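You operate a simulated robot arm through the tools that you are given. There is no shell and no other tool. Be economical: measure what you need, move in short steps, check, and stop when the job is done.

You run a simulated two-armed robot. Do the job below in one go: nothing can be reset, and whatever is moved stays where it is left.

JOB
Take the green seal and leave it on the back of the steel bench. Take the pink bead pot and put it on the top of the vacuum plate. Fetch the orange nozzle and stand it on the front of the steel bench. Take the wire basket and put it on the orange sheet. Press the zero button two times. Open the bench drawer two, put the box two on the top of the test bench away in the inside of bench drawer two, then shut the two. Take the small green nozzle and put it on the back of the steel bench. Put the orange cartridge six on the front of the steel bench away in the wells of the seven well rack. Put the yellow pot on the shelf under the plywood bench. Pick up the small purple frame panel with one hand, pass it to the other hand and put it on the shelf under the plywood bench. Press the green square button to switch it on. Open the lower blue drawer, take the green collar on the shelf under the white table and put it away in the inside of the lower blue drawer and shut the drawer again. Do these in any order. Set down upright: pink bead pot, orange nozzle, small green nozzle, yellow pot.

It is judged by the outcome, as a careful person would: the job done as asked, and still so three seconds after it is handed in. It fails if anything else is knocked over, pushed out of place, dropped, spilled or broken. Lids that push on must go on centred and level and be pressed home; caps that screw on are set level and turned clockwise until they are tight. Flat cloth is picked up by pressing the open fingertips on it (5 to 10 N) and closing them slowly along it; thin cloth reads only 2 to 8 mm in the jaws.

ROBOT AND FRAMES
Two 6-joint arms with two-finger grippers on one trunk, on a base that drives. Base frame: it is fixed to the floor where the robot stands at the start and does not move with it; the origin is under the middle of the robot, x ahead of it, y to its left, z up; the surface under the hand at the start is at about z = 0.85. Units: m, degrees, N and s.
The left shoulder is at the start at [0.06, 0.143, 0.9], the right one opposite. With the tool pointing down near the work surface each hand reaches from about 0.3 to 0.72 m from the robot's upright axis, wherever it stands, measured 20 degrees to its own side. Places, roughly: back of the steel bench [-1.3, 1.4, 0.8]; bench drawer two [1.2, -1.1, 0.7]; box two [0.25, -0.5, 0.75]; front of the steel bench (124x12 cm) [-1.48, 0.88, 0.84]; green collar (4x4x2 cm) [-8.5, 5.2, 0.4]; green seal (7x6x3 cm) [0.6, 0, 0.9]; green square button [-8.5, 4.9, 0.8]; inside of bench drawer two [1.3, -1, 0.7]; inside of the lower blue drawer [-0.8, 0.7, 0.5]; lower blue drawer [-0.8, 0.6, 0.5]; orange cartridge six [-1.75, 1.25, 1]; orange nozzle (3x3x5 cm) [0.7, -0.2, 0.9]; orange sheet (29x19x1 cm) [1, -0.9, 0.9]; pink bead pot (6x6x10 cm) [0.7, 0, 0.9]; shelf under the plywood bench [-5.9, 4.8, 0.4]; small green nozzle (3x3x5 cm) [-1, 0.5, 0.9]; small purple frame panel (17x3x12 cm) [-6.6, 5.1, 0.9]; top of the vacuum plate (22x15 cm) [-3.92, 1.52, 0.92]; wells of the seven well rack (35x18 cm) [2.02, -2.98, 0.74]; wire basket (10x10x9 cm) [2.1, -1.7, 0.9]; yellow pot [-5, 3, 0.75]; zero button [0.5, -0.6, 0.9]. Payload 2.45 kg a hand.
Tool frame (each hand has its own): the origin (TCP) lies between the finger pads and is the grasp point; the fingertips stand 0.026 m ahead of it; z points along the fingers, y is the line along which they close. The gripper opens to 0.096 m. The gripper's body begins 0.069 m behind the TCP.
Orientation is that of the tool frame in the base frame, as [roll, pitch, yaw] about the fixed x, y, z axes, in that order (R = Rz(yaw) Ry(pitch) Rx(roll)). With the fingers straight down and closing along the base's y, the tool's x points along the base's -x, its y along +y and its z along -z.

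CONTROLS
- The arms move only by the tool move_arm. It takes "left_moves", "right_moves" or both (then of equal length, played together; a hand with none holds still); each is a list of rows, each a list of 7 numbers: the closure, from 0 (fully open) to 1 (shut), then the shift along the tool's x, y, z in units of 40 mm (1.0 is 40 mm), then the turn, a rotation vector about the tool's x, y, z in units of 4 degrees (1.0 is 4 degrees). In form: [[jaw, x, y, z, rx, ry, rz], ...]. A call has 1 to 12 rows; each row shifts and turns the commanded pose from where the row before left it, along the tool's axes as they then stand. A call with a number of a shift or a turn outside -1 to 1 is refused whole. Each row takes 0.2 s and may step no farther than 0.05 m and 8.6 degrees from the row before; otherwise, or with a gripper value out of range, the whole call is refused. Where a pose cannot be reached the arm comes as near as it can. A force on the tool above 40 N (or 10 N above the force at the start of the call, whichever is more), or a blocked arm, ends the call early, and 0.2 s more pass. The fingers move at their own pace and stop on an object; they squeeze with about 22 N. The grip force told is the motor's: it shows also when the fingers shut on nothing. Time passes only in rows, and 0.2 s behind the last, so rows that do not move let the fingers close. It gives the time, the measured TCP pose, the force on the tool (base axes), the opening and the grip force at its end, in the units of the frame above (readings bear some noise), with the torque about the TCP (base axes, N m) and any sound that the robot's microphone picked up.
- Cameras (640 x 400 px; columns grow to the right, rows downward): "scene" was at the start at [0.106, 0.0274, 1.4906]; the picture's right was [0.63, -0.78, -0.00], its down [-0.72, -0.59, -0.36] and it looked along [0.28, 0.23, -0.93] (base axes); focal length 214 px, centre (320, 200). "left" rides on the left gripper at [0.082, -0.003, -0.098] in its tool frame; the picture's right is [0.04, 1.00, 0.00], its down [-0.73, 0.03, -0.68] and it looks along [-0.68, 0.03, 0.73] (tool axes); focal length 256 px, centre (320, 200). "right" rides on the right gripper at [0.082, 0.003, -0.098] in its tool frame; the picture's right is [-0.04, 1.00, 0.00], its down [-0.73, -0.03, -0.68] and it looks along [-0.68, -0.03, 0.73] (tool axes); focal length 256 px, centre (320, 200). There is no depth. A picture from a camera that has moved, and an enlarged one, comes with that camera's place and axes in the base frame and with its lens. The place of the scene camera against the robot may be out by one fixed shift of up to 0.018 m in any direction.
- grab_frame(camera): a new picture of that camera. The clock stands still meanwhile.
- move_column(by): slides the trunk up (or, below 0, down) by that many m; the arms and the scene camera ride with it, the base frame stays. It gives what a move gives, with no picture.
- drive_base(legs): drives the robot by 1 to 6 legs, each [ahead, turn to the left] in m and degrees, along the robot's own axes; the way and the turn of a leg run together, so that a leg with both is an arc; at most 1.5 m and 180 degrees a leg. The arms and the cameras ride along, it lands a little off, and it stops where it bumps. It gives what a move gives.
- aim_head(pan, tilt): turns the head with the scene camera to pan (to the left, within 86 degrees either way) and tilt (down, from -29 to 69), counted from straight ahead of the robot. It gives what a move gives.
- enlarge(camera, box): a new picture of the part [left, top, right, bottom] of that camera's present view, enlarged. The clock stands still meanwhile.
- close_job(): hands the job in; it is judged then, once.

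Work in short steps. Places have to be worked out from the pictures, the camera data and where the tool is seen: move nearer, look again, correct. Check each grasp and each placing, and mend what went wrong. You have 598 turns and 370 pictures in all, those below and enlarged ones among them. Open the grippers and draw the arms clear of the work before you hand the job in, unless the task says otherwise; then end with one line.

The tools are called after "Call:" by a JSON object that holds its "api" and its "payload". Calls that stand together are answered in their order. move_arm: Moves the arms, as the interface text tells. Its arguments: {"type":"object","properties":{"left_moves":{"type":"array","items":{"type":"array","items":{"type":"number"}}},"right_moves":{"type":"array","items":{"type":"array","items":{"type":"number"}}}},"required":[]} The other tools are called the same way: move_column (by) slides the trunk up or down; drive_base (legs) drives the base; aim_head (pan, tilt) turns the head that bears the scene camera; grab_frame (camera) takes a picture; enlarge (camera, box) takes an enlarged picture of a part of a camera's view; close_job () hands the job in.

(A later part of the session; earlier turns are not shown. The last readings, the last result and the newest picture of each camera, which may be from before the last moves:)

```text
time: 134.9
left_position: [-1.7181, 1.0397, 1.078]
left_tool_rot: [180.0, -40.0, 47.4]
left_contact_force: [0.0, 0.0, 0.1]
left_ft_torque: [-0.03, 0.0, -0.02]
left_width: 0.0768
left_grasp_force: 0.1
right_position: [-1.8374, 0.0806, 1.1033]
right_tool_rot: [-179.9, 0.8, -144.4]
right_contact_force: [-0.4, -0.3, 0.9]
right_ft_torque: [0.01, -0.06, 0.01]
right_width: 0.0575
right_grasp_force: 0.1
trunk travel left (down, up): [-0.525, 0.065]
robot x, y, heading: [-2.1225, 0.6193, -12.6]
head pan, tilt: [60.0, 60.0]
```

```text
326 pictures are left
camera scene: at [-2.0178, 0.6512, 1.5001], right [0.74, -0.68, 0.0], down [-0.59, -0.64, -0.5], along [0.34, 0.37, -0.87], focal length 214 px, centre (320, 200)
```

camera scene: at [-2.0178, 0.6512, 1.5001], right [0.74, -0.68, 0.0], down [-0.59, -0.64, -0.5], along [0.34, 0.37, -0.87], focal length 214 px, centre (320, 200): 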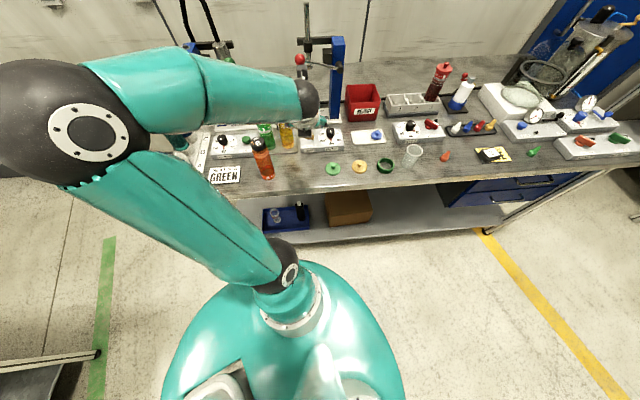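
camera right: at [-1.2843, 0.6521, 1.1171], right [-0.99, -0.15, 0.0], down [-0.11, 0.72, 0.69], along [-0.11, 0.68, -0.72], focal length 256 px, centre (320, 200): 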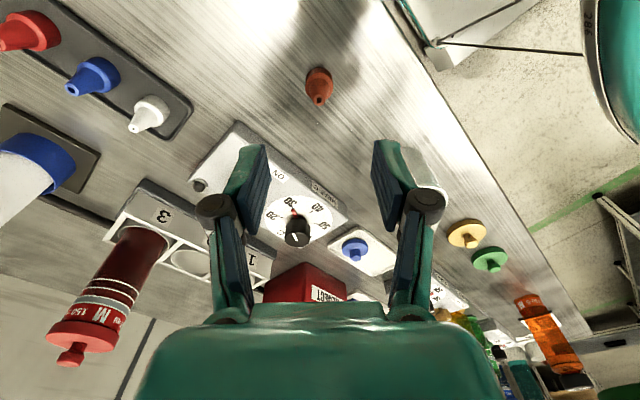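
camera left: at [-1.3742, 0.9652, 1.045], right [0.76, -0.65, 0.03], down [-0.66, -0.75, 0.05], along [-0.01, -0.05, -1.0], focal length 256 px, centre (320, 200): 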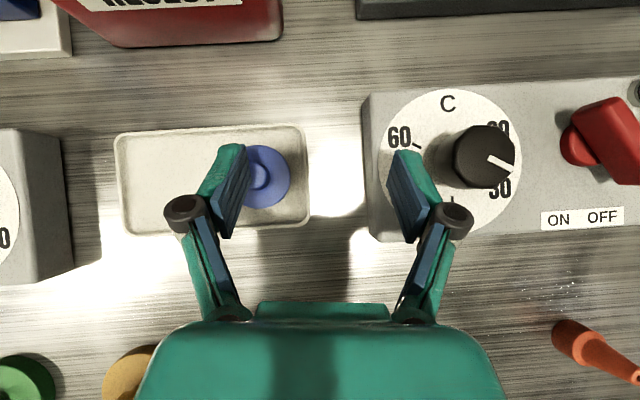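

I move over the seal with the tilted tool at z≈1.03.

Call:
{"api": "move_arm", "payload": {"left_moves": [[0.2, 0, 1, 0.23, 0, 0, 0], [0.2, 0, 1, 0.23, 0, 0, 0], [0.2, 0, 1, 0.23, 0, 0, 0], [0.2, 0, 1, 0.23, 0, 0, 0], [0.2, 0, 1, 0.23, 0, 0, 0], [0.2, 0, 1, 0.23, 0, 0, 0], [0.2, 0, 1, 0.23, 0, 0, 0], [0.2, 0, 0, 0, 0, 1, 0], [0.2, 0, 0, 0, 0, 1, 0], [0.2, 0, 0, 0, 0, 1, 0], [0.2, 0, 0, 0, 0, 1, 0]]}}

Call:
{"api": "grab_frame", "payload": {"camera": "left"}}

```text
time: 137.3
left_position: [-1.4819, 0.8807, 1.0286]
left_tool_rot: [180.0, -56.2, 47.4]
left_contact_force: [-1.0, 0.0, -0.4]
left_ft_torque: [0.0, 0.0, 0.0]
left_width: 0.0767
left_grasp_force: 0.1
right_position: [-1.8368, 0.0797, 1.1045]
right_tool_rot: [180.0, 0.7, -144.5]
right_contact_force: [-0.1, -0.1, -0.9]
right_ft_torque: [-0.01, -0.01, 0.01]
right_width: 0.0575
right_grasp_force: 0.0
trunk travel left (down, up): [-0.525, 0.065]
robot x, y, heading: [-2.1234, 0.6199, -12.6]
head pan, tilt: [60.0, 60.0]
```

```text
325 pictures are left
camera left: at [-1.5108, 0.8562, 1.152], right [0.75, -0.66, 0.03], down [-0.64, -0.73, -0.23], along [0.18, 0.15, -0.97], focal length 256 px, centre (320, 200)
```

left: 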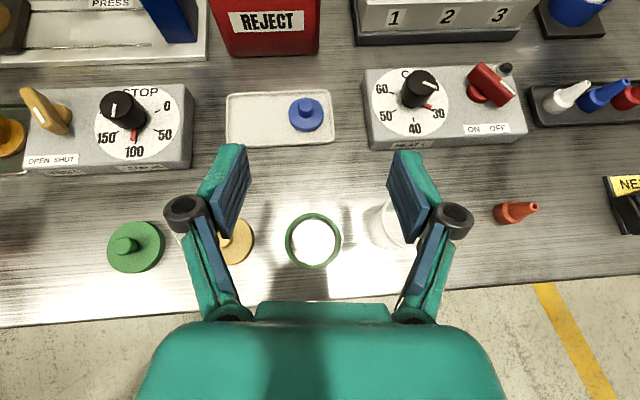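

The seal is at (-1.493,0.871), between the fingers' lines. I descend on it and grip.

Call:
{"api": "move_arm", "payload": {"left_moves": [[0.2, -0.81, 0, 0.43, 0, 0, 0], [0.2, -0.81, 0, 0.43, 0, 0, 0], [0.2, -0.81, 0, 0.43, 0, 0, 0], [0.2, -0.8, 0, 0.42, 0, 0, 0], [1, 0, 0, 0, 0, 0, 0], [1, 0, 0, 0, 0, 0, 0], [1, 0, 0, 0, 0, 0, 0]]}}

Call:
{"api": "grab_frame", "payload": {"camera": "left"}}

```text
time: 138.9
left_position: [-1.4935, 0.8692, 0.8843]
left_tool_rot: [179.9, -56.1, 47.4]
left_contact_force: [-0.2, -0.1, 0.2]
left_ft_torque: [-0.03, 0.02, -0.03]
left_width: 0.0578
left_grasp_force: 22.0
right_position: [-1.8359, 0.081, 1.1026]
right_tool_rot: [-180.0, 0.7, -144.5]
right_contact_force: [-0.8, 0.4, -0.7]
right_ft_torque: [0.02, 0.0, 0.02]
right_width: 0.058
right_grasp_force: 0.0
trunk travel left (down, up): [-0.525, 0.065]
robot x, y, heading: [-2.1237, 0.6214, -12.4]
head pan, tilt: [60.0, 60.0]
```

```text
324 pictures are left
camera left: at [-1.5217, 0.8454, 1.007], right [0.75, -0.66, 0.03], down [-0.64, -0.74, -0.23], along [0.18, 0.15, -0.97], focal length 256 px, centre (320, 200)
```

left: 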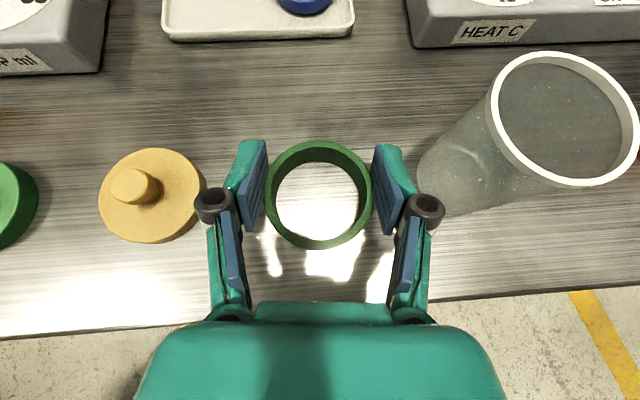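

The seal is gripped flat with the tilted tool. I lift it, then drive ahead to the close stance.

Call:
{"api": "move_arm", "payload": {"left_moves": [[1, 0.83, 0, -0.55, 0, 0, 0], [1, 0.83, 0, -0.55, 0, 0, 0], [1, 0.83, 0, -0.55, 0, 0, 0], [1, 0.83, 0, -0.55, 0, 0, 0], [1, 0.5, 0, -0.33, 0, 0, 0]]}}

Call:
{"api": "drive_base", "payload": {"legs": [[0.41, 0]]}}

Call:
{"api": "grab_frame", "payload": {"camera": "left"}}

```text
time: 140.2
left_position: [-1.4923, 0.8678, 1.0676]
left_tool_rot: [-180.0, -56.0, 47.3]
left_contact_force: [0.0, -0.3, -0.1]
left_ft_torque: [0.02, -0.04, -0.01]
left_width: 0.0578
left_grasp_force: 21.8
right_position: [-1.8373, 0.0816, 1.1047]
right_tool_rot: [-179.9, 0.8, -144.4]
right_contact_force: [-0.1, 0.7, 0.9]
right_ft_torque: [0.0, -0.04, 0.0]
right_width: 0.0573
right_grasp_force: 0.0
trunk travel left (down, up): [-0.525, 0.065]
robot x, y, heading: [-2.1179, 0.6247, -12.3]
head pan, tilt: [60.0, 60.0]
```

```text
time: 142.7
left_position: [-1.0925, 0.7807, 1.0664]
left_tool_rot: [-179.9, -56.1, 47.4]
left_contact_force: [-0.1, -0.6, 0.4]
left_ft_torque: [0.01, 0.0, -0.03]
left_width: 0.0577
left_grasp_force: 22.3
right_position: [-1.4368, -0.0086, 1.1036]
right_tool_rot: [-180.0, 0.7, -144.4]
right_contact_force: [-0.3, -0.4, 0.7]
right_ft_torque: [0.01, 0.03, -0.01]
right_width: 0.0577
right_grasp_force: 0.1
trunk travel left (down, up): [-0.525, 0.065]
robot x, y, heading: [-1.7301, 0.5305, -12.6]
head pan, tilt: [60.0, 60.0]
```

```text
323 pictures are left
camera left: at [-1.1203, 0.7569, 1.1898], right [0.75, -0.66, 0.03], down [-0.64, -0.74, -0.23], along [0.18, 0.15, -0.97], focal length 256 px, centre (320, 200)
```

left: 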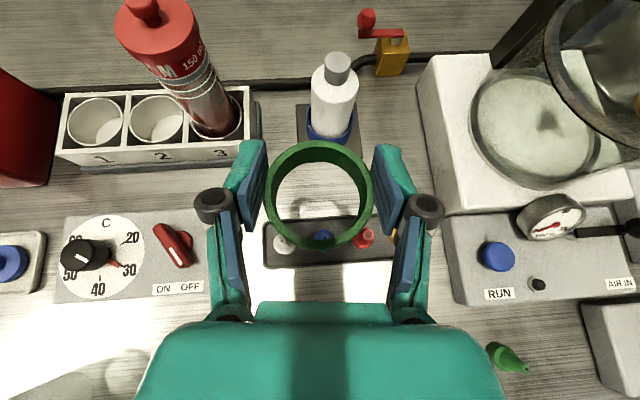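

The rack with the red cartridge lies at along≈1.46; I aim behind slot 1/2. First I shift left along the bench and lower a bit, then check.

Call:
{"api": "move_arm", "payload": {"left_moves": [[1, 0, -0.93, 0, 0, 0, 0], [1, 0, -0.93, 0, 0, 0, 0], [1, 0, -0.93, 0, 0, 0, 0], [1, 0, -0.93, 0, 0, 0, 0], [1, 0, -0.93, 0, 0, 0, 0], [1, 0, -0.93, 0, 0, 0, 0], [1, 0, -0.93, 0, 0, 0, 0], [1, -0.7, 0, 0.46, 0, 0, 0], [1, -0.7, 0, 0.46, 0, 0, 0]]}}

Call:
{"api": "grab_frame", "payload": {"camera": "left"}}

```text
time: 144.7
left_position: [-1.2844, 0.9557, 1.0011]
left_tool_rot: [179.8, -55.9, 47.6]
left_contact_force: [-0.1, -1.0, -0.6]
left_ft_torque: [0.01, 0.01, 0.02]
left_width: 0.0581
left_grasp_force: 21.7
right_position: [-1.4381, -0.0079, 1.1047]
right_tool_rot: [-180.0, 0.7, -144.4]
right_contact_force: [-0.7, -0.7, -0.4]
right_ft_torque: [0.0, 0.02, -0.02]
right_width: 0.0575
right_grasp_force: 0.0
trunk travel left (down, up): [-0.525, 0.065]
robot x, y, heading: [-1.7206, 0.5339, -12.7]
head pan, tilt: [60.0, 60.0]
```

```text
322 pictures are left
camera left: at [-1.3127, 0.9328, 1.124], right [0.75, -0.66, 0.03], down [-0.64, -0.74, -0.23], along [0.18, 0.15, -0.97], focal length 256 px, centre (320, 200)
```

left: 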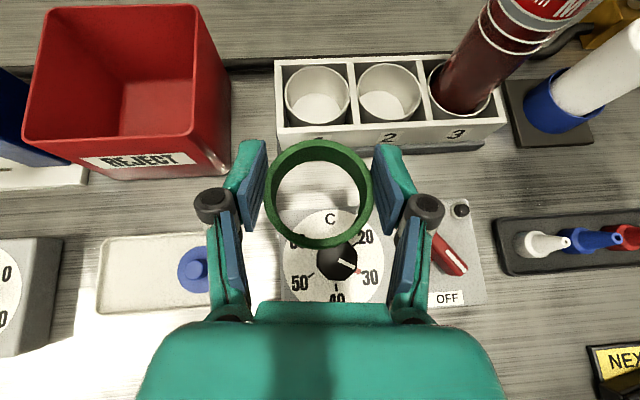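

Clear line behind slot 1–2. I advance in two stages toward the back area.

Call:
{"api": "move_arm", "payload": {"left_moves": [[1, 0.45, 0.1, 0.9, 0, 0, 0], [1, 0.45, 0.1, 0.9, 0, 0, 0], [1, 0.45, 0.1, 0.9, 0, 0, 0], [1, 0.45, 0.1, 0.9, 0, 0, 0], [1, 0.3, 0, 1, 0, 0, 0]]}}

Call:
{"api": "grab_frame", "payload": {"camera": "left"}}

```text
time: 145.9
left_position: [-1.1375, 1.0923, 0.967]
left_tool_rot: [179.8, -56.0, 47.5]
left_contact_force: [0.6, 0.3, 1.1]
left_ft_torque: [-0.02, 0.01, -0.03]
left_width: 0.0582
left_grasp_force: 22.0
right_position: [-1.4371, -0.0084, 1.1043]
right_tool_rot: [180.0, 0.7, -144.4]
right_contact_force: [-0.4, 0.4, -0.4]
right_ft_torque: [-0.03, 0.0, -0.01]
right_width: 0.0575
right_grasp_force: 0.1
trunk travel left (down, up): [-0.525, 0.065]
robot x, y, heading: [-1.727, 0.5327, -12.8]
head pan, tilt: [60.0, 60.0]
```

```text
321 pictures are left
camera left: at [-1.1665, 1.0698, 1.0901], right [0.75, -0.66, 0.03], down [-0.64, -0.74, -0.23], along [0.18, 0.15, -0.97], focal length 256 px, centre (320, 200)
```

left: 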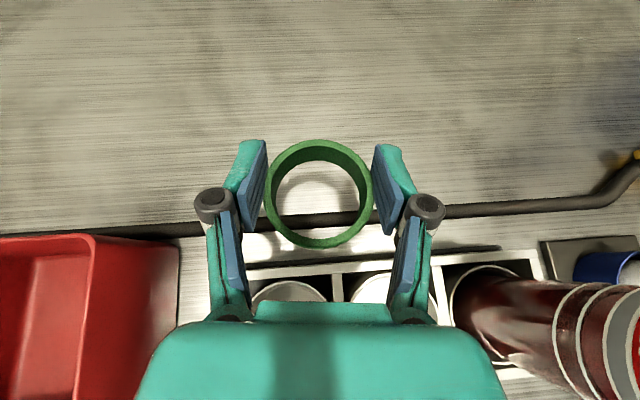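

The back area beyond the hose is empty. I advance 0.12 m more, descending.

Call:
{"api": "move_arm", "payload": {"left_moves": [[1, 0.3, 0, 1, 0, 0, 0], [1, 0.3, 0, 1, 0, 0, 0], [1, 0.3, 0, 1, 0, 0, 0]]}}

```text
time: 146.7
left_position: [-1.0554, 1.1797, 0.9279]
left_tool_rot: [179.9, -56.0, 47.5]
left_contact_force: [-0.8, 0.0, -1.0]
left_ft_torque: [-0.01, 0.0, -0.01]
left_width: 0.058
left_grasp_force: 22.2
right_position: [-1.4367, -0.0071, 1.1045]
right_tool_rot: [180.0, 0.6, -144.4]
right_contact_force: [-0.5, 1.1, 0.1]
right_ft_torque: [-0.02, 0.07, -0.04]
right_width: 0.0578
right_grasp_force: 0.0
trunk travel left (down, up): [-0.525, 0.065]
robot x, y, heading: [-1.7252, 0.5328, -12.4]
head pan, tilt: [60.0, 60.0]
```

Now straight down to the bench and release.

Call:
{"api": "move_arm", "payload": {"left_moves": [[1, -0.45, 0, 0.3, 0, 0, 0], [1, -0.3, 0, 0.2, 0, 0, 0], [1, -0.15, 0, 0.1, 0, 0, 0], [1, -0.06, 0, 0.04, 0, 0, 0]]}}

```text
time: 147.7
left_position: [-1.0564, 1.18, 0.8842]
left_tool_rot: [179.9, -56.1, 47.5]
left_contact_force: [-1.1, 0.9, -0.2]
left_ft_torque: [0.02, -0.01, 0.02]
left_width: 0.0579
left_grasp_force: 22.0
right_position: [-1.4379, -0.0081, 1.1046]
right_tool_rot: [179.9, 0.7, -144.4]
right_contact_force: [-0.6, -0.6, 0.2]
right_ft_torque: [0.0, -0.01, 0.03]
right_width: 0.0576
right_grasp_force: 0.0
trunk travel left (down, up): [-0.525, 0.065]
robot x, y, heading: [-1.7256, 0.5371, -12.6]
head pan, tilt: [60.0, 60.0]
```

Call:
{"api": "move_arm", "payload": {"left_moves": [[1, -0.04, 0, 0.03, 0, 0, 0], [0.15, 0, 0, 0, 0, 0, 0], [0.15, 0, 0, 0, 0, 0, 0], [0.15, 0, 0, 0, 0, 0, 0]]}}

Call:
{"api": "move_arm", "payload": {"left_moves": [[0.15, 0.83, 0, -0.55, 0, 0, 0], [0.15, 0.83, 0, -0.55, 0, 0, 0], [0.15, 0.3, 0, -1, 0, 0, 0], [0.15, -0.3, 0, -1, 0, 0, 0], [0.15, -0.3, 0, -1, 0, 0, 0]]}}

Call:
{"api": "grab_frame", "payload": {"camera": "left"}}

```text
time: 148.7
left_position: [-1.0581, 1.1802, 0.8824]
left_tool_rot: [179.9, -56.1, 47.5]
left_contact_force: [-0.6, -1.1, 0.2]
left_ft_torque: [0.03, 0.0, 0.01]
left_width: 0.0817
left_grasp_force: 0.0
right_position: [-1.4375, -0.0076, 1.1027]
right_tool_rot: [180.0, 0.7, -144.4]
right_contact_force: [-0.2, 0.3, 0.4]
right_ft_torque: [-0.02, 0.0, 0.03]
right_width: 0.0574
right_grasp_force: 0.0
trunk travel left (down, up): [-0.525, 0.065]
robot x, y, heading: [-1.726, 0.5377, -12.5]
head pan, tilt: [60.0, 60.0]
```

```text
time: 149.9
left_position: [-1.1325, 1.1019, 1.0207]
left_tool_rot: [179.8, -56.3, 47.4]
left_contact_force: [-0.7, -0.7, -0.7]
left_ft_torque: [0.0, -0.02, -0.02]
left_width: 0.0816
left_grasp_force: 0.0
right_position: [-1.4387, -0.0095, 1.103]
right_tool_rot: [180.0, 0.9, -144.5]
right_contact_force: [0.1, -0.3, -0.2]
right_ft_torque: [-0.03, -0.02, 0.0]
right_width: 0.0577
right_grasp_force: 0.0
trunk travel left (down, up): [-0.525, 0.065]
robot x, y, heading: [-1.7242, 0.5312, -12.7]
head pan, tilt: [60.0, 60.0]
```

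```text
320 pictures are left
camera left: at [-1.1601, 1.0775, 1.1435], right [0.75, -0.66, 0.03], down [-0.64, -0.74, -0.23], along [0.18, 0.15, -0.97], focal length 256 px, centre (320, 200)
```

left: 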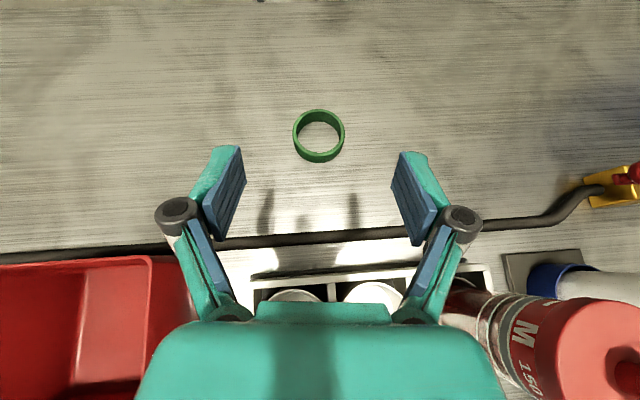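

The seal lies flat on the back of the bench. I withdraw the hand the way it came.

Call:
{"api": "move_arm", "payload": {"left_moves": [[0.15, 0.1, 0, -0.95, 0, 0, 0], [0.15, 0.1, 0, -0.95, 0, 0, 0], [0.15, -0.3, 0, -0.9, 0, 0, 0], [0.15, -0.5, 0, -0.83, 0, 0, 0], [0.15, -0.5, 0, -0.83, 0, 0, 0], [0.15, -0.5, 0, -0.83, 0, 0, 0]]}}

Call:
{"api": "move_arm", "payload": {"left_moves": [[0.15, -0.3, 1, -0.4, 0, 0, 0], [0.15, -0.3, 1, -0.4, 0, 0, 0], [0.15, 0, 1, 0, 0, 0, 0], [0.15, 0, 1, 0, 0, 0, 0], [0.15, 0, 1, 0, 0, 0, 0], [0.15, 0, 1, 0, 0, 0, 0], [0.15, 0, 1, 0, 0, 0, 0]]}}

Call:
{"api": "grab_frame", "payload": {"camera": "left"}}

```text
time: 151.3
left_position: [-1.2737, 0.9474, 1.0838]
left_tool_rot: [179.9, -56.1, 47.6]
left_contact_force: [-0.1, -0.7, -0.7]
left_ft_torque: [0.01, -0.03, -0.04]
left_width: 0.0815
left_grasp_force: 0.0
right_position: [-1.4386, -0.0088, 1.1049]
right_tool_rot: [-179.8, 0.8, -144.4]
right_contact_force: [-0.3, 0.0, -0.2]
right_ft_torque: [0.01, 0.02, -0.01]
right_width: 0.0576
right_grasp_force: 0.1
trunk travel left (down, up): [-0.525, 0.065]
robot x, y, heading: [-1.7223, 0.5339, -12.5]
head pan, tilt: [60.0, 60.0]
```

```text
time: 152.9
left_position: [-1.0912, 0.727, 1.0816]
left_tool_rot: [-180.0, -56.1, 47.3]
left_contact_force: [0.6, 0.0, 0.8]
left_ft_torque: [0.03, -0.04, 0.04]
left_width: 0.0818
left_grasp_force: 0.1
right_position: [-1.4367, -0.0087, 1.1034]
right_tool_rot: [180.0, 0.7, -144.4]
right_contact_force: [0.1, 0.8, -0.7]
right_ft_torque: [0.02, 0.04, 0.02]
right_width: 0.0578
right_grasp_force: 0.1
trunk travel left (down, up): [-0.525, 0.065]
robot x, y, heading: [-1.7238, 0.5337, -12.3]
head pan, tilt: [60.0, 60.0]
```

```text
319 pictures are left
camera left: at [-1.1191, 0.7042, 1.2049], right [0.75, -0.66, 0.03], down [-0.64, -0.74, -0.23], along [0.18, 0.15, -0.97], focal length 256 px, centre (320, 200)
```

left: 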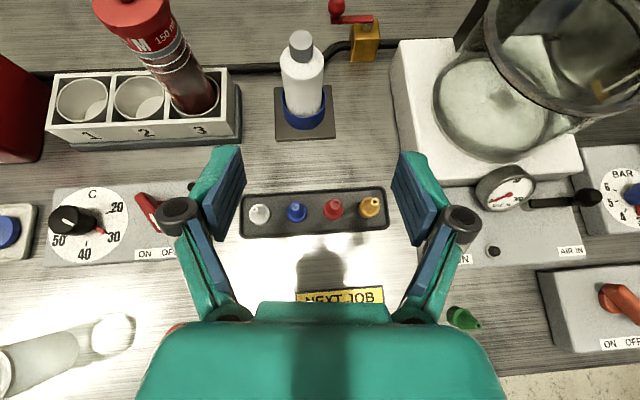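

Green nozzle at about (-1.02,0.527). I move above it.

Call:
{"api": "move_arm", "payload": {"left_moves": [[0.35, -0.52, 0.94, -0.24, 0, 0, 0], [0.35, -0.52, 0.94, -0.24, 0, 0, 0], [0.35, -0.52, 0.94, -0.24, 0, 0, 0], [0.35, -0.52, 0.94, -0.24, 0, 0, 0], [0.35, -0.52, 0.94, -0.24, 0, 0, 0]]}}

Call:
{"api": "grab_frame", "payload": {"camera": "left"}}

```text
time: 154.1
left_position: [-1.0193, 0.5271, 1.0223]
left_tool_rot: [-179.8, -56.0, 47.3]
left_contact_force: [-0.7, -0.3, -0.3]
left_ft_torque: [0.03, 0.02, 0.0]
left_width: 0.0625
left_grasp_force: 0.0
right_position: [-1.4382, -0.0092, 1.1024]
right_tool_rot: [180.0, 0.7, -144.4]
right_contact_force: [0.4, 0.3, 0.2]
right_ft_torque: [0.05, -0.02, 0.03]
right_width: 0.0577
right_grasp_force: 0.2
trunk travel left (down, up): [-0.525, 0.065]
robot x, y, heading: [-1.7232, 0.5368, -12.4]
head pan, tilt: [60.0, 60.0]
```

```text
318 pictures are left
camera left: at [-1.047, 0.504, 1.1445], right [0.75, -0.66, 0.03], down [-0.64, -0.74, -0.23], along [0.18, 0.15, -0.97], focal length 256 px, centre (320, 200)
```

left: 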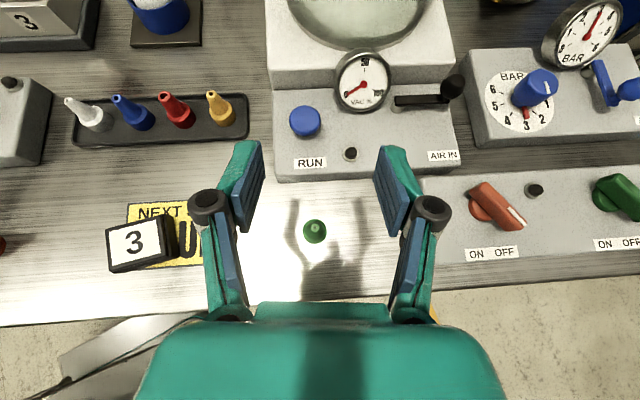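

Aligned. I descend and grip the green nozzle.

Call:
{"api": "move_arm", "payload": {"left_moves": [[0.35, -0.76, 0, 0.46, 0, 0, 0], [0.35, -0.76, 0, 0.46, 0, 0, 0], [0.35, -0.76, 0, 0.46, 0, 0, 0], [0.35, -0.74, 0, 0.46, 0, 0, 0], [1, 0, 0, 0, 0, 0, 0], [1, 0, 0, 0, 0, 0, 0], [1, 0, 0, 0, 0, 0, 0]]}}

Call:
{"api": "grab_frame", "payload": {"camera": "left"}}

```text
time: 155.7
left_position: [-1.0249, 0.5241, 0.8802]
left_tool_rot: [179.9, -56.2, 47.5]
left_contact_force: [0.6, 0.0, -0.5]
left_ft_torque: [0.01, 0.02, -0.03]
left_width: 0.0239
left_grasp_force: 22.0
right_position: [-1.4366, -0.0098, 1.1041]
right_tool_rot: [180.0, 0.8, -144.4]
right_contact_force: [0.2, -0.3, 0.4]
right_ft_torque: [0.0, -0.01, -0.03]
right_width: 0.0576
right_grasp_force: 0.1
trunk travel left (down, up): [-0.525, 0.065]
robot x, y, heading: [-1.7261, 0.5324, -12.4]
head pan, tilt: [60.0, 60.0]
```

```text
317 pictures are left
camera left: at [-1.0529, 0.4999, 1.0042], right [0.75, -0.66, 0.03], down [-0.64, -0.74, -0.23], along [0.18, 0.15, -0.97], focal length 256 px, centre (320, 200)
```

left: 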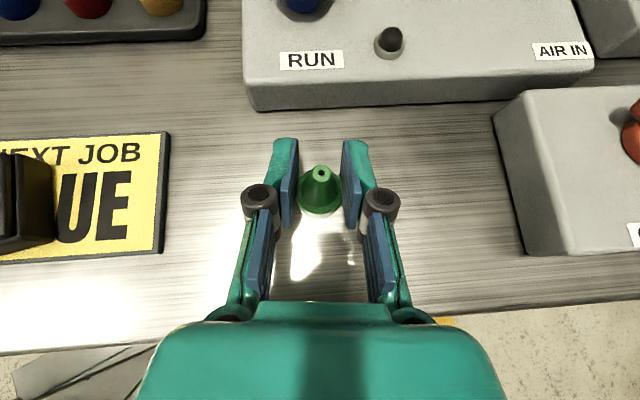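

Held upright. I lift and carry it left along the front, to before rack slot 1.

Call:
{"api": "move_arm", "payload": {"left_moves": [[1, 0.83, 0, -0.56, 0, 0, 0], [1, 0.83, 0, -0.56, 0, 0, 0], [1, 0.83, 0, -0.56, 0, 0, 0], [1, 0.83, 0, -0.56, 0, 0, 0]]}}

Call:
{"api": "move_arm", "payload": {"left_moves": [[1, 0.157, -0.97, 0.234, 0, 0, 0], [1, 0.157, -0.97, 0.234, 0, 0, 0], [1, 0.157, -0.97, 0.234, 0, 0, 0], [1, 0.157, -0.97, 0.234, 0, 0, 0], [1, 0.157, -0.97, 0.234, 0, 0, 0], [1, 0.157, -0.97, 0.234, 0, 0, 0], [1, 0.157, -0.97, 0.234, 0, 0, 0], [1, 0.157, -0.97, 0.234, 0, 0, 0], [1, 0.157, -0.97, 0.234, 0, 0, 0], [1, 0.157, -0.97, 0.234, 0, 0, 0], [1, 0.157, -0.97, 0.234, 0, 0, 0], [1, 0.157, -0.97, 0.234, 0, 0, 0]]}}

Call:
{"api": "grab_frame", "payload": {"camera": "left"}}

```text
time: 156.7
left_position: [-1.0244, 0.5226, 1.0422]
left_tool_rot: [-180.0, -56.0, 47.4]
left_contact_force: [-0.5, -0.1, 1.0]
left_ft_torque: [-0.01, -0.01, 0.0]
left_width: 0.0241
left_grasp_force: 21.5
right_position: [-1.4371, -0.009, 1.1042]
right_tool_rot: [180.0, 0.7, -144.4]
right_contact_force: [0.4, 1.1, 0.2]
right_ft_torque: [0.02, -0.03, -0.01]
right_width: 0.0575
right_grasp_force: 0.1
trunk travel left (down, up): [-0.525, 0.065]
robot x, y, heading: [-1.7209, 0.5325, -12.4]
head pan, tilt: [60.0, 60.0]
```

```text
time: 159.3
left_position: [-1.2775, 0.9396, 1.04]
left_tool_rot: [179.9, -56.1, 47.4]
left_contact_force: [-0.4, -0.6, -1.2]
left_ft_torque: [-0.02, -0.01, 0.01]
left_width: 0.0241
left_grasp_force: 22.1
right_position: [-1.4385, -0.008, 1.1051]
right_tool_rot: [-180.0, 0.7, -144.5]
right_contact_force: [0.7, 0.0, 0.4]
right_ft_torque: [-0.04, -0.02, 0.03]
right_width: 0.0575
right_grasp_force: 0.0
trunk travel left (down, up): [-0.525, 0.065]
robot x, y, heading: [-1.7231, 0.5311, -12.5]
head pan, tilt: [60.0, 60.0]
```

```text
316 pictures are left
camera left: at [-1.3064, 0.9165, 1.1641], right [0.75, -0.66, 0.03], down [-0.64, -0.74, -0.23], along [0.18, 0.15, -0.97], focal length 256 px, centre (320, 200)
```

left: 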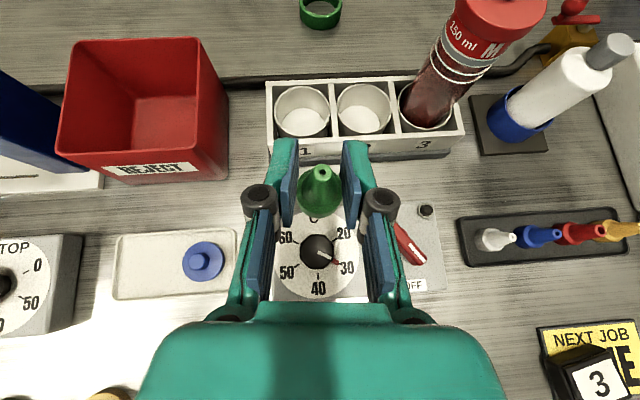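

I turn the facing 20 degrees left, and advance over slot 1 toward the spot left of the seal.

Call:
{"api": "move_arm", "payload": {"left_moves": [[1, 0, 0, 0, 0.83, 0, -0.556], [1, 0, 0, 0, 0.83, 0, -0.556], [1, 0, 0, 0, 0.83, 0, -0.556], [1, 0, 0, 0, 0.83, 0, -0.556], [1, 0, 0, 0, 0.83, 0, -0.556], [1, 0.254, 0.226, 0.92, 0, 0, 0], [1, 0.254, 0.226, 0.92, 0, 0, 0], [1, 0.254, 0.226, 0.92, 0, 0, 0], [1, 0.254, 0.226, 0.92, 0, 0, 0], [1, 0.254, 0.226, 0.92, 0, 0, 0]]}}

Call:
{"api": "grab_frame", "payload": {"camera": "left"}}

```text
time: 161.5
left_position: [-1.1654, 1.0891, 0.9794]
left_tool_rot: [-179.9, -56.0, 67.3]
left_contact_force: [0.2, 1.2, 0.5]
left_ft_torque: [-0.03, 0.02, 0.01]
left_width: 0.0237
left_grasp_force: 21.8
right_position: [-1.4363, -0.0068, 1.1052]
right_tool_rot: [180.0, 0.7, -144.4]
right_contact_force: [0.5, 0.3, -0.2]
right_ft_torque: [-0.03, 0.02, 0.01]
right_width: 0.0575
right_grasp_force: 0.0
trunk travel left (down, up): [-0.525, 0.065]
robot x, y, heading: [-1.7212, 0.5338, -12.7]
head pan, tilt: [60.0, 60.0]
```

```text
315 pictures are left
camera left: at [-1.1822, 1.0581, 1.1029], right [0.93, -0.36, 0.03], down [-0.35, -0.91, -0.23], along [0.11, 0.2, -0.97], focal length 256 px, centre (320, 200)
```

left: 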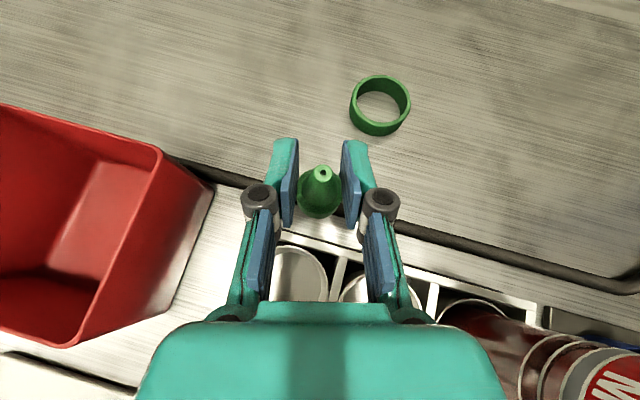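

Clear. I advance to the target beside the seal.

Call:
{"api": "move_arm", "payload": {"left_moves": [[1, 0.257, -0.06, 0.945, 0, 0, 0], [1, 0.257, -0.06, 0.945, 0, 0, 0], [1, 0.257, -0.06, 0.945, 0, 0, 0], [1, 0.257, -0.06, 0.945, 0, 0, 0]]}}

```text
time: 162.5
left_position: [-1.1173, 1.23, 0.93]
left_tool_rot: [-179.9, -55.9, 67.3]
left_contact_force: [0.2, 0.6, 0.2]
left_ft_torque: [-0.01, -0.03, 0.0]
left_width: 0.0238
left_grasp_force: 21.8
right_position: [-1.4379, -0.0082, 1.1049]
right_tool_rot: [180.0, 0.7, -144.5]
right_contact_force: [-0.7, 0.4, 0.3]
right_ft_torque: [0.0, 0.01, 0.01]
right_width: 0.0575
right_grasp_force: 0.1
trunk travel left (down, up): [-0.525, 0.065]
robot x, y, heading: [-1.7231, 0.5314, -12.3]
head pan, tilt: [60.0, 60.0]
```

Call:
{"api": "move_arm", "payload": {"left_moves": [[1, -0.4, 0, 0.27, 0, 0, 0], [1, -0.4, 0, 0.27, 0, 0, 0], [1, -0.2, 0, 0.13, 0, 0, 0], [1, -0.06, 0, 0.04, 0, 0, 0]]}}

```text
time: 163.5
left_position: [-1.1165, 1.2289, 0.8821]
left_tool_rot: [179.9, -56.2, 67.4]
left_contact_force: [0.9, 0.1, 4.9]
left_ft_torque: [-0.01, -0.09, 0.04]
left_width: 0.0235
left_grasp_force: 22.0
right_position: [-1.4373, -0.009, 1.104]
right_tool_rot: [-179.9, 0.7, -144.3]
right_contact_force: [0.5, 0.5, 1.2]
right_ft_torque: [-0.01, 0.03, 0.0]
right_width: 0.0575
right_grasp_force: 0.1
trunk travel left (down, up): [-0.525, 0.065]
robot x, y, heading: [-1.7226, 0.5363, -12.2]
head pan, tilt: [60.0, 60.0]
```

Contact felt. I open to about 45 mm, lift straight off and look.

Call:
{"api": "move_arm", "payload": {"left_moves": [[0.55, 0, 0, 0, 0, 0, 0], [0.55, 0, 0, 0, 0, 0, 0], [0.55, 0.83, 0, -0.56, 0, 0, 0], [0.55, 0.83, 0, -0.56, 0, 0, 0], [0.55, 0, 0, -0.9, 0, 0, 0], [0.55, 0, 0, -0.9, 0, 0, 0]]}}

Call:
{"api": "grab_frame", "payload": {"camera": "left"}}

```text
time: 164.9
left_position: [-1.1409, 1.1749, 1.0005]
left_tool_rot: [180.0, -56.1, 67.4]
left_contact_force: [-0.4, -0.5, 0.4]
left_ft_torque: [-0.01, -0.01, -0.03]
left_width: 0.0432
left_grasp_force: 0.0
right_position: [-1.4389, -0.0091, 1.104]
right_tool_rot: [179.9, 0.7, -144.3]
right_contact_force: [0.4, -0.7, -0.3]
right_ft_torque: [0.05, 0.03, 0.01]
right_width: 0.0575
right_grasp_force: 0.1
trunk travel left (down, up): [-0.525, 0.065]
robot x, y, heading: [-1.7266, 0.5323, -12.5]
head pan, tilt: [60.0, 60.0]
```

```text
314 pictures are left
camera left: at [-1.1589, 1.1428, 1.1237], right [0.93, -0.36, 0.03], down [-0.35, -0.91, -0.23], along [0.11, 0.2, -0.97], focal length 256 px, centre (320, 200)
```

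left: 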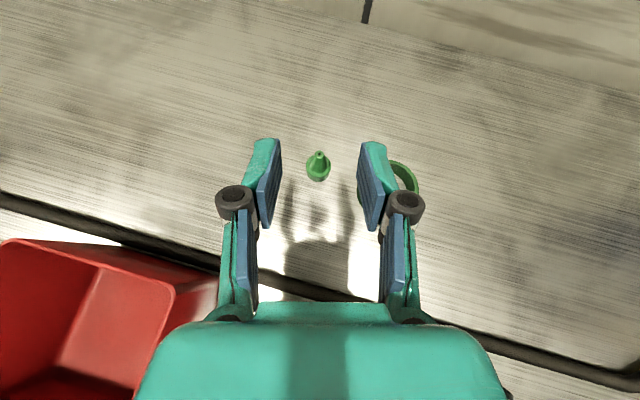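

Both items stand on the back. I withdraw upward and back.

Call:
{"api": "move_arm", "payload": {"left_moves": [[0.55, 0.1, 0.1, -0.98, 0, 0, 0], [0.55, 0.1, 0.1, -0.98, 0, 0, 0], [0.55, 0, 0, -0.98, 0, 0, 0], [0.55, -0.3, 0, -0.95, 0, 0, 0], [0.55, -0.5, 0, -0.83, 0, 0, 0], [0.55, -0.5, 0, -0.83, 0, 0, 0], [0.55, -0.5, 0, -0.83, 0, 0, 0], [0.55, -0.5, 0, -0.83, 0, 0, 0]]}}

```text
time: 166.7
left_position: [-1.2431, 0.9053, 1.0907]
left_tool_rot: [-180.0, -56.1, 67.4]
left_contact_force: [0.2, 0.4, -0.3]
left_ft_torque: [0.0, -0.02, 0.03]
left_width: 0.0432
left_grasp_force: 0.1
right_position: [-1.4367, -0.009, 1.1035]
right_tool_rot: [179.9, 0.8, -144.3]
right_contact_force: [-0.2, 0.5, 0.0]
right_ft_torque: [0.02, 0.01, 0.02]
right_width: 0.0576
right_grasp_force: 0.1
trunk travel left (down, up): [-0.525, 0.065]
robot x, y, heading: [-1.724, 0.5307, -12.3]
head pan, tilt: [60.0, 60.0]
```

Both done. Next is the cartridge six at about (-1.83,1.165). I back the robot up so it lies to my left, and look.

Call:
{"api": "drive_base", "payload": {"legs": [[-0.35, 0]]}}

Call:
{"api": "move_arm", "payload": {"left_moves": [[0, -0.5, 0, -0.83, 0, -1, 0], [0, -0.5, 0, -0.83, 0, -1, 0], [0, 0, 0, 0, 0, -1, 0], [0, 0, 0, 0, 0, -1, 0], [0, 0, 0, 0, 0, -1, 0], [0, 0, 0, 0, 0, -1, 0], [0, 0, 0, 0, 0, -1, 0], [0, 0, 0, 0, 0, -1, 0], [0, 0, 0, 0, 0, -1, 0], [0, 0, 0, 0, 0, -1, 0], [0, 0, 0, 0, 0, -1, 0], [0, 0, 0, 0, 0, -1, 0]]}}

Call:
{"api": "aim_head", "payload": {"pan": 80, "tilt": 45}}

Call:
{"api": "grab_frame", "payload": {"camera": "scene"}}

```text
time: 169.0
left_position: [-1.5889, 0.9849, 1.0907]
left_tool_rot: [179.9, -56.1, 67.8]
left_contact_force: [-1.0, -0.2, -0.2]
left_ft_torque: [0.0, -0.03, 0.0]
left_width: 0.0432
left_grasp_force: 0.0
right_position: [-1.7786, 0.0685, 1.1047]
right_tool_rot: [-179.8, 0.8, -144.1]
right_contact_force: [-0.5, -0.9, 0.2]
right_ft_torque: [0.02, -0.03, -0.02]
right_width: 0.0576
right_grasp_force: 0.1
trunk travel left (down, up): [-0.525, 0.065]
robot x, y, heading: [-2.0679, 0.6058, -12.3]
head pan, tilt: [60.0, 60.0]
```

```text
time: 171.6
left_position: [-1.6165, 0.9139, 1.0973]
left_tool_rot: [-179.9, -8.0, 67.7]
left_contact_force: [0.2, 0.5, -0.4]
left_ft_torque: [-0.01, 0.0, 0.03]
left_width: 0.0961
left_grasp_force: 0.0
right_position: [-1.7793, 0.0679, 1.1053]
right_tool_rot: [-179.9, 0.8, -144.0]
right_contact_force: [0.1, -1.0, -0.2]
right_ft_torque: [0.0, 0.02, -0.01]
right_width: 0.0576
right_grasp_force: 0.1
trunk travel left (down, up): [-0.525, 0.065]
robot x, y, heading: [-2.0681, 0.6068, -12.2]
head pan, tilt: [60.0, 60.0]
```

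```text
time: 172.4
left_position: [-1.6163, 0.9135, 1.0977]
left_tool_rot: [-180.0, -8.1, 67.8]
left_contact_force: [0.8, -0.1, 0.0]
left_ft_torque: [0.0, 0.0, 0.01]
left_width: 0.0959
left_grasp_force: 0.1
right_position: [-1.7801, 0.0692, 1.1035]
right_tool_rot: [180.0, 0.7, -144.1]
right_contact_force: [0.4, 0.9, 0.2]
right_ft_torque: [-0.01, 0.0, 0.02]
right_width: 0.0576
right_grasp_force: 0.0
trunk travel left (down, up): [-0.525, 0.065]
robot x, y, heading: [-2.0654, 0.6112, -12.2]
head pan, tilt: [80.0, 45.0]
```

```text
313 pictures are left
camera scene: at [-1.9749, 0.6643, 1.5195], right [0.93, -0.38, 0.0], down [-0.27, -0.65, -0.71], along [0.27, 0.65, -0.71], focal length 214 px, centre (320, 200)
```

scene: 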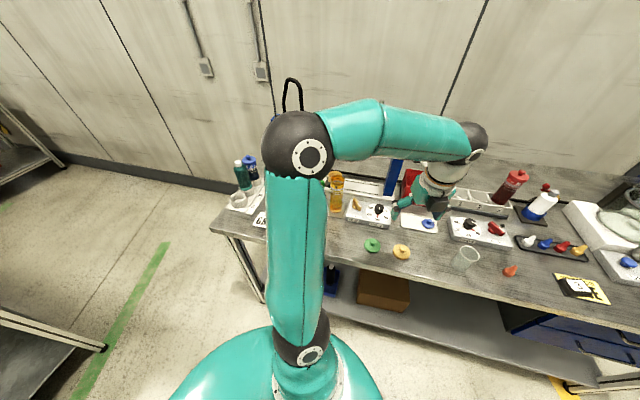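

I level the left tool and move it up toward the cartridge to see it with the hand camera.

Call:
{"api": "move_arm", "payload": {"left_moves": [[0, 0, 0, -0.8, 0, -1, 0], [0, 0, 0, -0.8, 0, -1, 0], [0, 0.29, -0.9, 0, 0, 0, 0], [0, 0.29, -0.9, 0, 0, 0, 0], [0, 0.29, -0.9, 0, 0, 0, 0], [0, 0.29, -0.9, 0, 0, 0, 0], [0, 0.29, -0.9, 0, 0, 0, 0]]}}

Call:
{"api": "grab_frame", "payload": {"camera": "left"}}

```text
time: 174.0
left_position: [-1.7645, 1.0288, 1.162]
left_tool_rot: [180.0, -0.1, 67.6]
left_contact_force: [-1.0, 0.8, -0.5]
left_ft_torque: [0.02, 0.0, -0.02]
left_width: 0.0961
left_grasp_force: 0.1
right_position: [-1.78, 0.0682, 1.1051]
right_tool_rot: [-179.8, 0.7, -144.1]
right_contact_force: [-0.3, -0.3, 0.9]
right_ft_torque: [0.0, 0.02, 0.0]
right_width: 0.0576
right_grasp_force: 0.1
trunk travel left (down, up): [-0.525, 0.065]
robot x, y, heading: [-2.0693, 0.608, -12.2]
head pan, tilt: [80.0, 45.0]
```

```text
312 pictures are left
camera left: at [-1.7381, 1.1066, 1.2608], right [0.94, -0.34, 0.0], down [-0.25, -0.69, 0.68], along [-0.23, -0.64, -0.74], focal length 256 px, centre (320, 200)
```

left: 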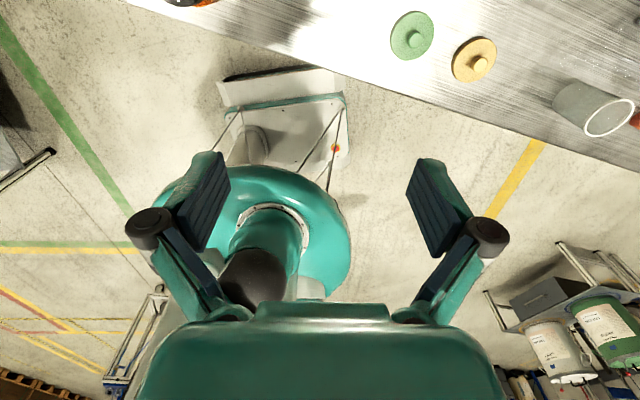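

Call:
{"api": "move_arm", "payload": {"left_moves": [[0, 0.475, -0.75, 0, 0, 0, 0], [0, 0.475, -0.75, 0, 0, 0, 0], [0, 0.475, -0.75, 0, 0, 0, 0], [0, 0.475, -0.75, 0, 0, 0, 0]]}}

Call:
{"api": "grab_frame", "payload": {"camera": "left"}}

```text
time: 175.0
left_position: [-1.8205, 1.125, 1.1616]
left_tool_rot: [-179.8, -0.1, 67.8]
left_contact_force: [0.3, 0.7, -0.2]
left_ft_torque: [-0.02, 0.04, 0.0]
left_width: 0.0958
left_grasp_force: 0.0
left hand out of reach, approached as far as the arm can: row 4
right_position: [-1.7773, 0.0686, 1.1045]
right_tool_rot: [-180.0, 0.7, -144.1]
right_contact_force: [0.1, 0.3, 0.1]
right_ft_torque: [0.02, -0.02, -0.02]
right_width: 0.0578
right_grasp_force: 0.1
trunk travel left (down, up): [-0.525, 0.065]
robot x, y, heading: [-2.0632, 0.6053, -12.1]
head pan, tilt: [80.0, 45.0]
```

```text
311 pictures are left
camera left: at [-1.7941, 1.2027, 1.2612], right [0.94, -0.34, 0.0], down [-0.25, -0.69, 0.68], along [-0.23, -0.64, -0.74], focal length 256 px, centre (320, 200)
```

left: 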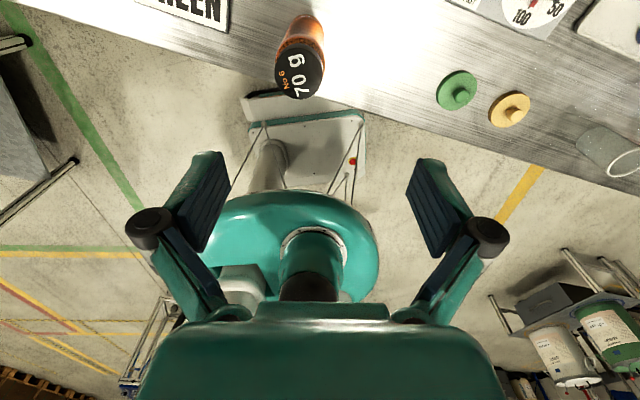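

Cartridge top at about (-1.836,1.14). I come down in steps and check before closing.

Call:
{"api": "move_arm", "payload": {"left_moves": [[0, 0, 0.28, 0.5, 0, 0, 0], [0, 0, 0, 1, 0, 0, 0], [0, 0, 0, 0.8, 0, 0, 0]]}}

Call:
{"api": "grab_frame", "payload": {"camera": "left"}}

```text
time: 175.8
left_position: [-1.81, 1.1208, 1.0684]
left_tool_rot: [-180.0, 0.0, 67.7]
left_contact_force: [-0.6, 0.0, -0.3]
left_ft_torque: [-0.03, 0.02, -0.01]
left_width: 0.0959
left_grasp_force: 0.0
right_position: [-1.7774, 0.0693, 1.1044]
right_tool_rot: [-180.0, 0.7, -144.2]
right_contact_force: [0.9, -1.1, 0.4]
right_ft_torque: [-0.01, 0.0, 0.02]
right_width: 0.0576
right_grasp_force: 0.0
trunk travel left (down, up): [-0.525, 0.065]
robot x, y, heading: [-2.0657, 0.6067, -12.3]
head pan, tilt: [80.0, 45.0]
```

```text
310 pictures are left
camera left: at [-1.7831, 1.1983, 1.1682], right [0.94, -0.34, 0.0], down [-0.25, -0.69, 0.68], along [-0.23, -0.64, -0.74], focal length 256 px, centre (320, 200)
```

left: 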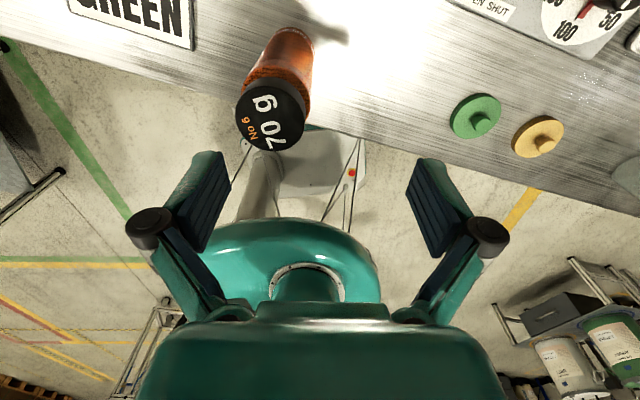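

Bottle at (-1.836,1.143). I centre, lower to z≈0.955 and grip.

Call:
{"api": "move_arm", "payload": {"left_moves": [[0, 0.26, -0.81, 0, 0, 0, 0], [0, 0, 0, 0.9, 0, 0, 0], [0, 0, 0, 0.9, 0, 0, 0], [0, 0, 0, 0.9, 0, 0, 0], [1, 0, 0, 0, 0, 0, 0], [1, 0, 0, 0, 0, 0, 0], [1, 0, 0, 0, 0, 0, 0]]}}

Call:
{"api": "grab_frame", "payload": {"camera": "left"}}

```text
time: 177.4
left_position: [-1.818, 1.1271, 0.9614]
left_tool_rot: [180.0, -0.2, 67.8]
left_contact_force: [-0.2, -0.5, -0.1]
left_ft_torque: [0.01, -0.01, -0.01]
left_width: 0.0487
left_grasp_force: 21.9
left hand out of reach, approached as far as the arm can: row 1
right_position: [-1.7783, 0.069, 1.1039]
right_tool_rot: [179.9, 0.7, -144.2]
right_contact_force: [0.8, -0.5, -0.5]
right_ft_torque: [-0.02, 0.01, -0.02]
right_width: 0.0576
right_grasp_force: 0.1
trunk travel left (down, up): [-0.525, 0.065]
robot x, y, heading: [-2.0717, 0.6109, -11.9]
head pan, tilt: [80.0, 45.0]
```

```text
309 pictures are left
camera left: at [-1.7915, 1.2052, 1.0603], right [0.94, -0.34, 0.0], down [-0.25, -0.69, 0.68], along [-0.23, -0.64, -0.74], focal length 256 px, centre (320, 200)
```

left: 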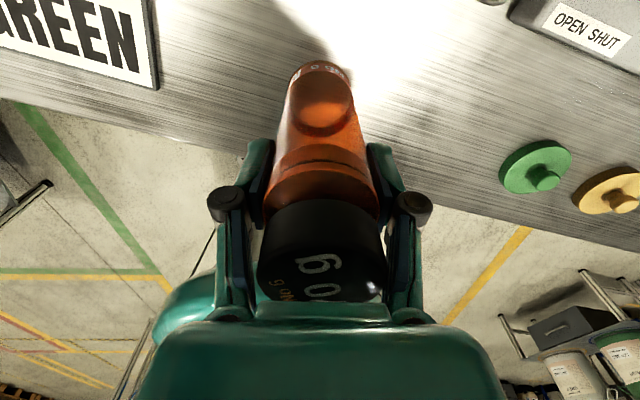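

Gripped (48.7 mm). I lift it while drawing it toward the robot.

Call:
{"api": "move_arm", "payload": {"left_moves": [[1, -0.2, 0, -0.6, 0, 0, 0], [1, -0.5, 0.3, -0.8, 0, 0, 0], [1, -0.5, 0.3, -0.8, 0, 0, 0], [1, -0.6, 0.5, -0.7, 0, 0, 0], [1, -0.6, 0.5, -0.5, 0, 0, 0], [1, -0.8, 0.5, 0, 0, 0, 0], [1, -0.8, 0.5, 0, 0, 0, 0]]}}

Call:
{"api": "grab_frame", "payload": {"camera": "left"}}

```text
time: 179.0
left_position: [-1.7841, 0.9399, 1.0967]
left_tool_rot: [179.9, -0.2, 67.7]
left_contact_force: [0.0, 0.0, -0.8]
left_ft_torque: [0.05, -0.01, -0.02]
left_width: 0.0489
left_grasp_force: 21.8
right_position: [-1.7798, 0.0684, 1.1053]
right_tool_rot: [179.9, 0.7, -144.1]
right_contact_force: [-0.4, -0.3, 0.1]
right_ft_torque: [0.0, -0.02, 0.03]
right_width: 0.0576
right_grasp_force: 0.0
trunk travel left (down, up): [-0.525, 0.065]
robot x, y, heading: [-2.0682, 0.612, -12.0]
head pan, tilt: [80.0, 45.0]
```

```text
308 pictures are left
camera left: at [-1.7574, 1.0172, 1.1963], right [0.94, -0.34, 0.0], down [-0.25, -0.69, 0.68], along [-0.23, -0.64, -0.74], focal length 256 px, centre (320, 200)
```

left: 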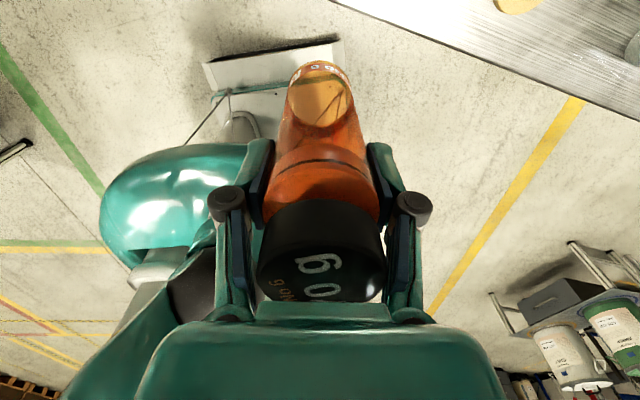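

The cartridge is held upright; its bottom is 0.111 m below the TCP. I drive back along the aisle to view the way to the rack.

Call:
{"api": "drive_base", "payload": {"legs": [[0, -27], [0.9, 0], [0.75, 0]]}}

Call:
{"api": "aim_head", "payload": {"pan": -10, "tilt": 30}}

Call:
{"api": "grab_frame", "payload": {"camera": "scene"}}

```text
time: 189.0
left_position: [-0.3966, -0.2655, 1.0976]
left_tool_rot: [-179.9, 0.0, 40.7]
left_contact_force: [0.2, 0.1, -0.6]
left_ft_torque: [0.0, -0.02, -0.02]
left_width: 0.0487
left_grasp_force: 21.6
right_position: [-0.7837, -1.0448, 1.1052]
right_tool_rot: [-179.9, 0.7, -170.9]
right_contact_force: [0.1, 0.3, -0.6]
right_ft_torque: [-0.01, -0.02, 0.01]
right_width: 0.0576
right_grasp_force: 0.1
trunk travel left (down, up): [-0.525, 0.065]
robot x, y, heading: [-0.7994, -0.4353, -39.1]
head pan, tilt: [80.0, 45.0]
```

```text
time: 190.7
left_position: [-0.3964, -0.2639, 1.0975]
left_tool_rot: [180.0, -0.2, 40.8]
left_contact_force: [0.2, 0.0, -0.5]
left_ft_torque: [-0.01, -0.02, -0.02]
left_width: 0.0488
left_grasp_force: 21.7
right_position: [-0.7848, -1.0436, 1.1045]
right_tool_rot: [180.0, 0.7, -170.9]
right_contact_force: [0.2, -0.9, -0.6]
right_ft_torque: [-0.01, 0.02, 0.02]
right_width: 0.0577
right_grasp_force: 0.1
trunk travel left (down, up): [-0.525, 0.065]
robot x, y, heading: [-0.7994, -0.434, -39.0]
head pan, tilt: [-10.0, 30.0]
```

```text
307 pictures are left
camera scene: at [-0.6905, -0.5463, 1.5421], right [-0.75, -0.66, 0.0], down [-0.33, 0.38, -0.87], along [0.57, -0.65, -0.5], focal length 214 px, centre (320, 200)
```

scene: 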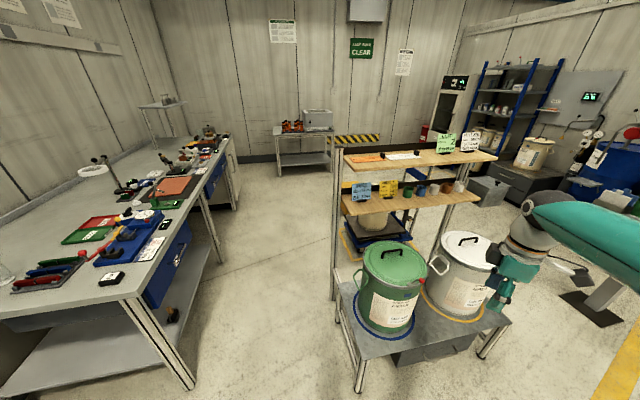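

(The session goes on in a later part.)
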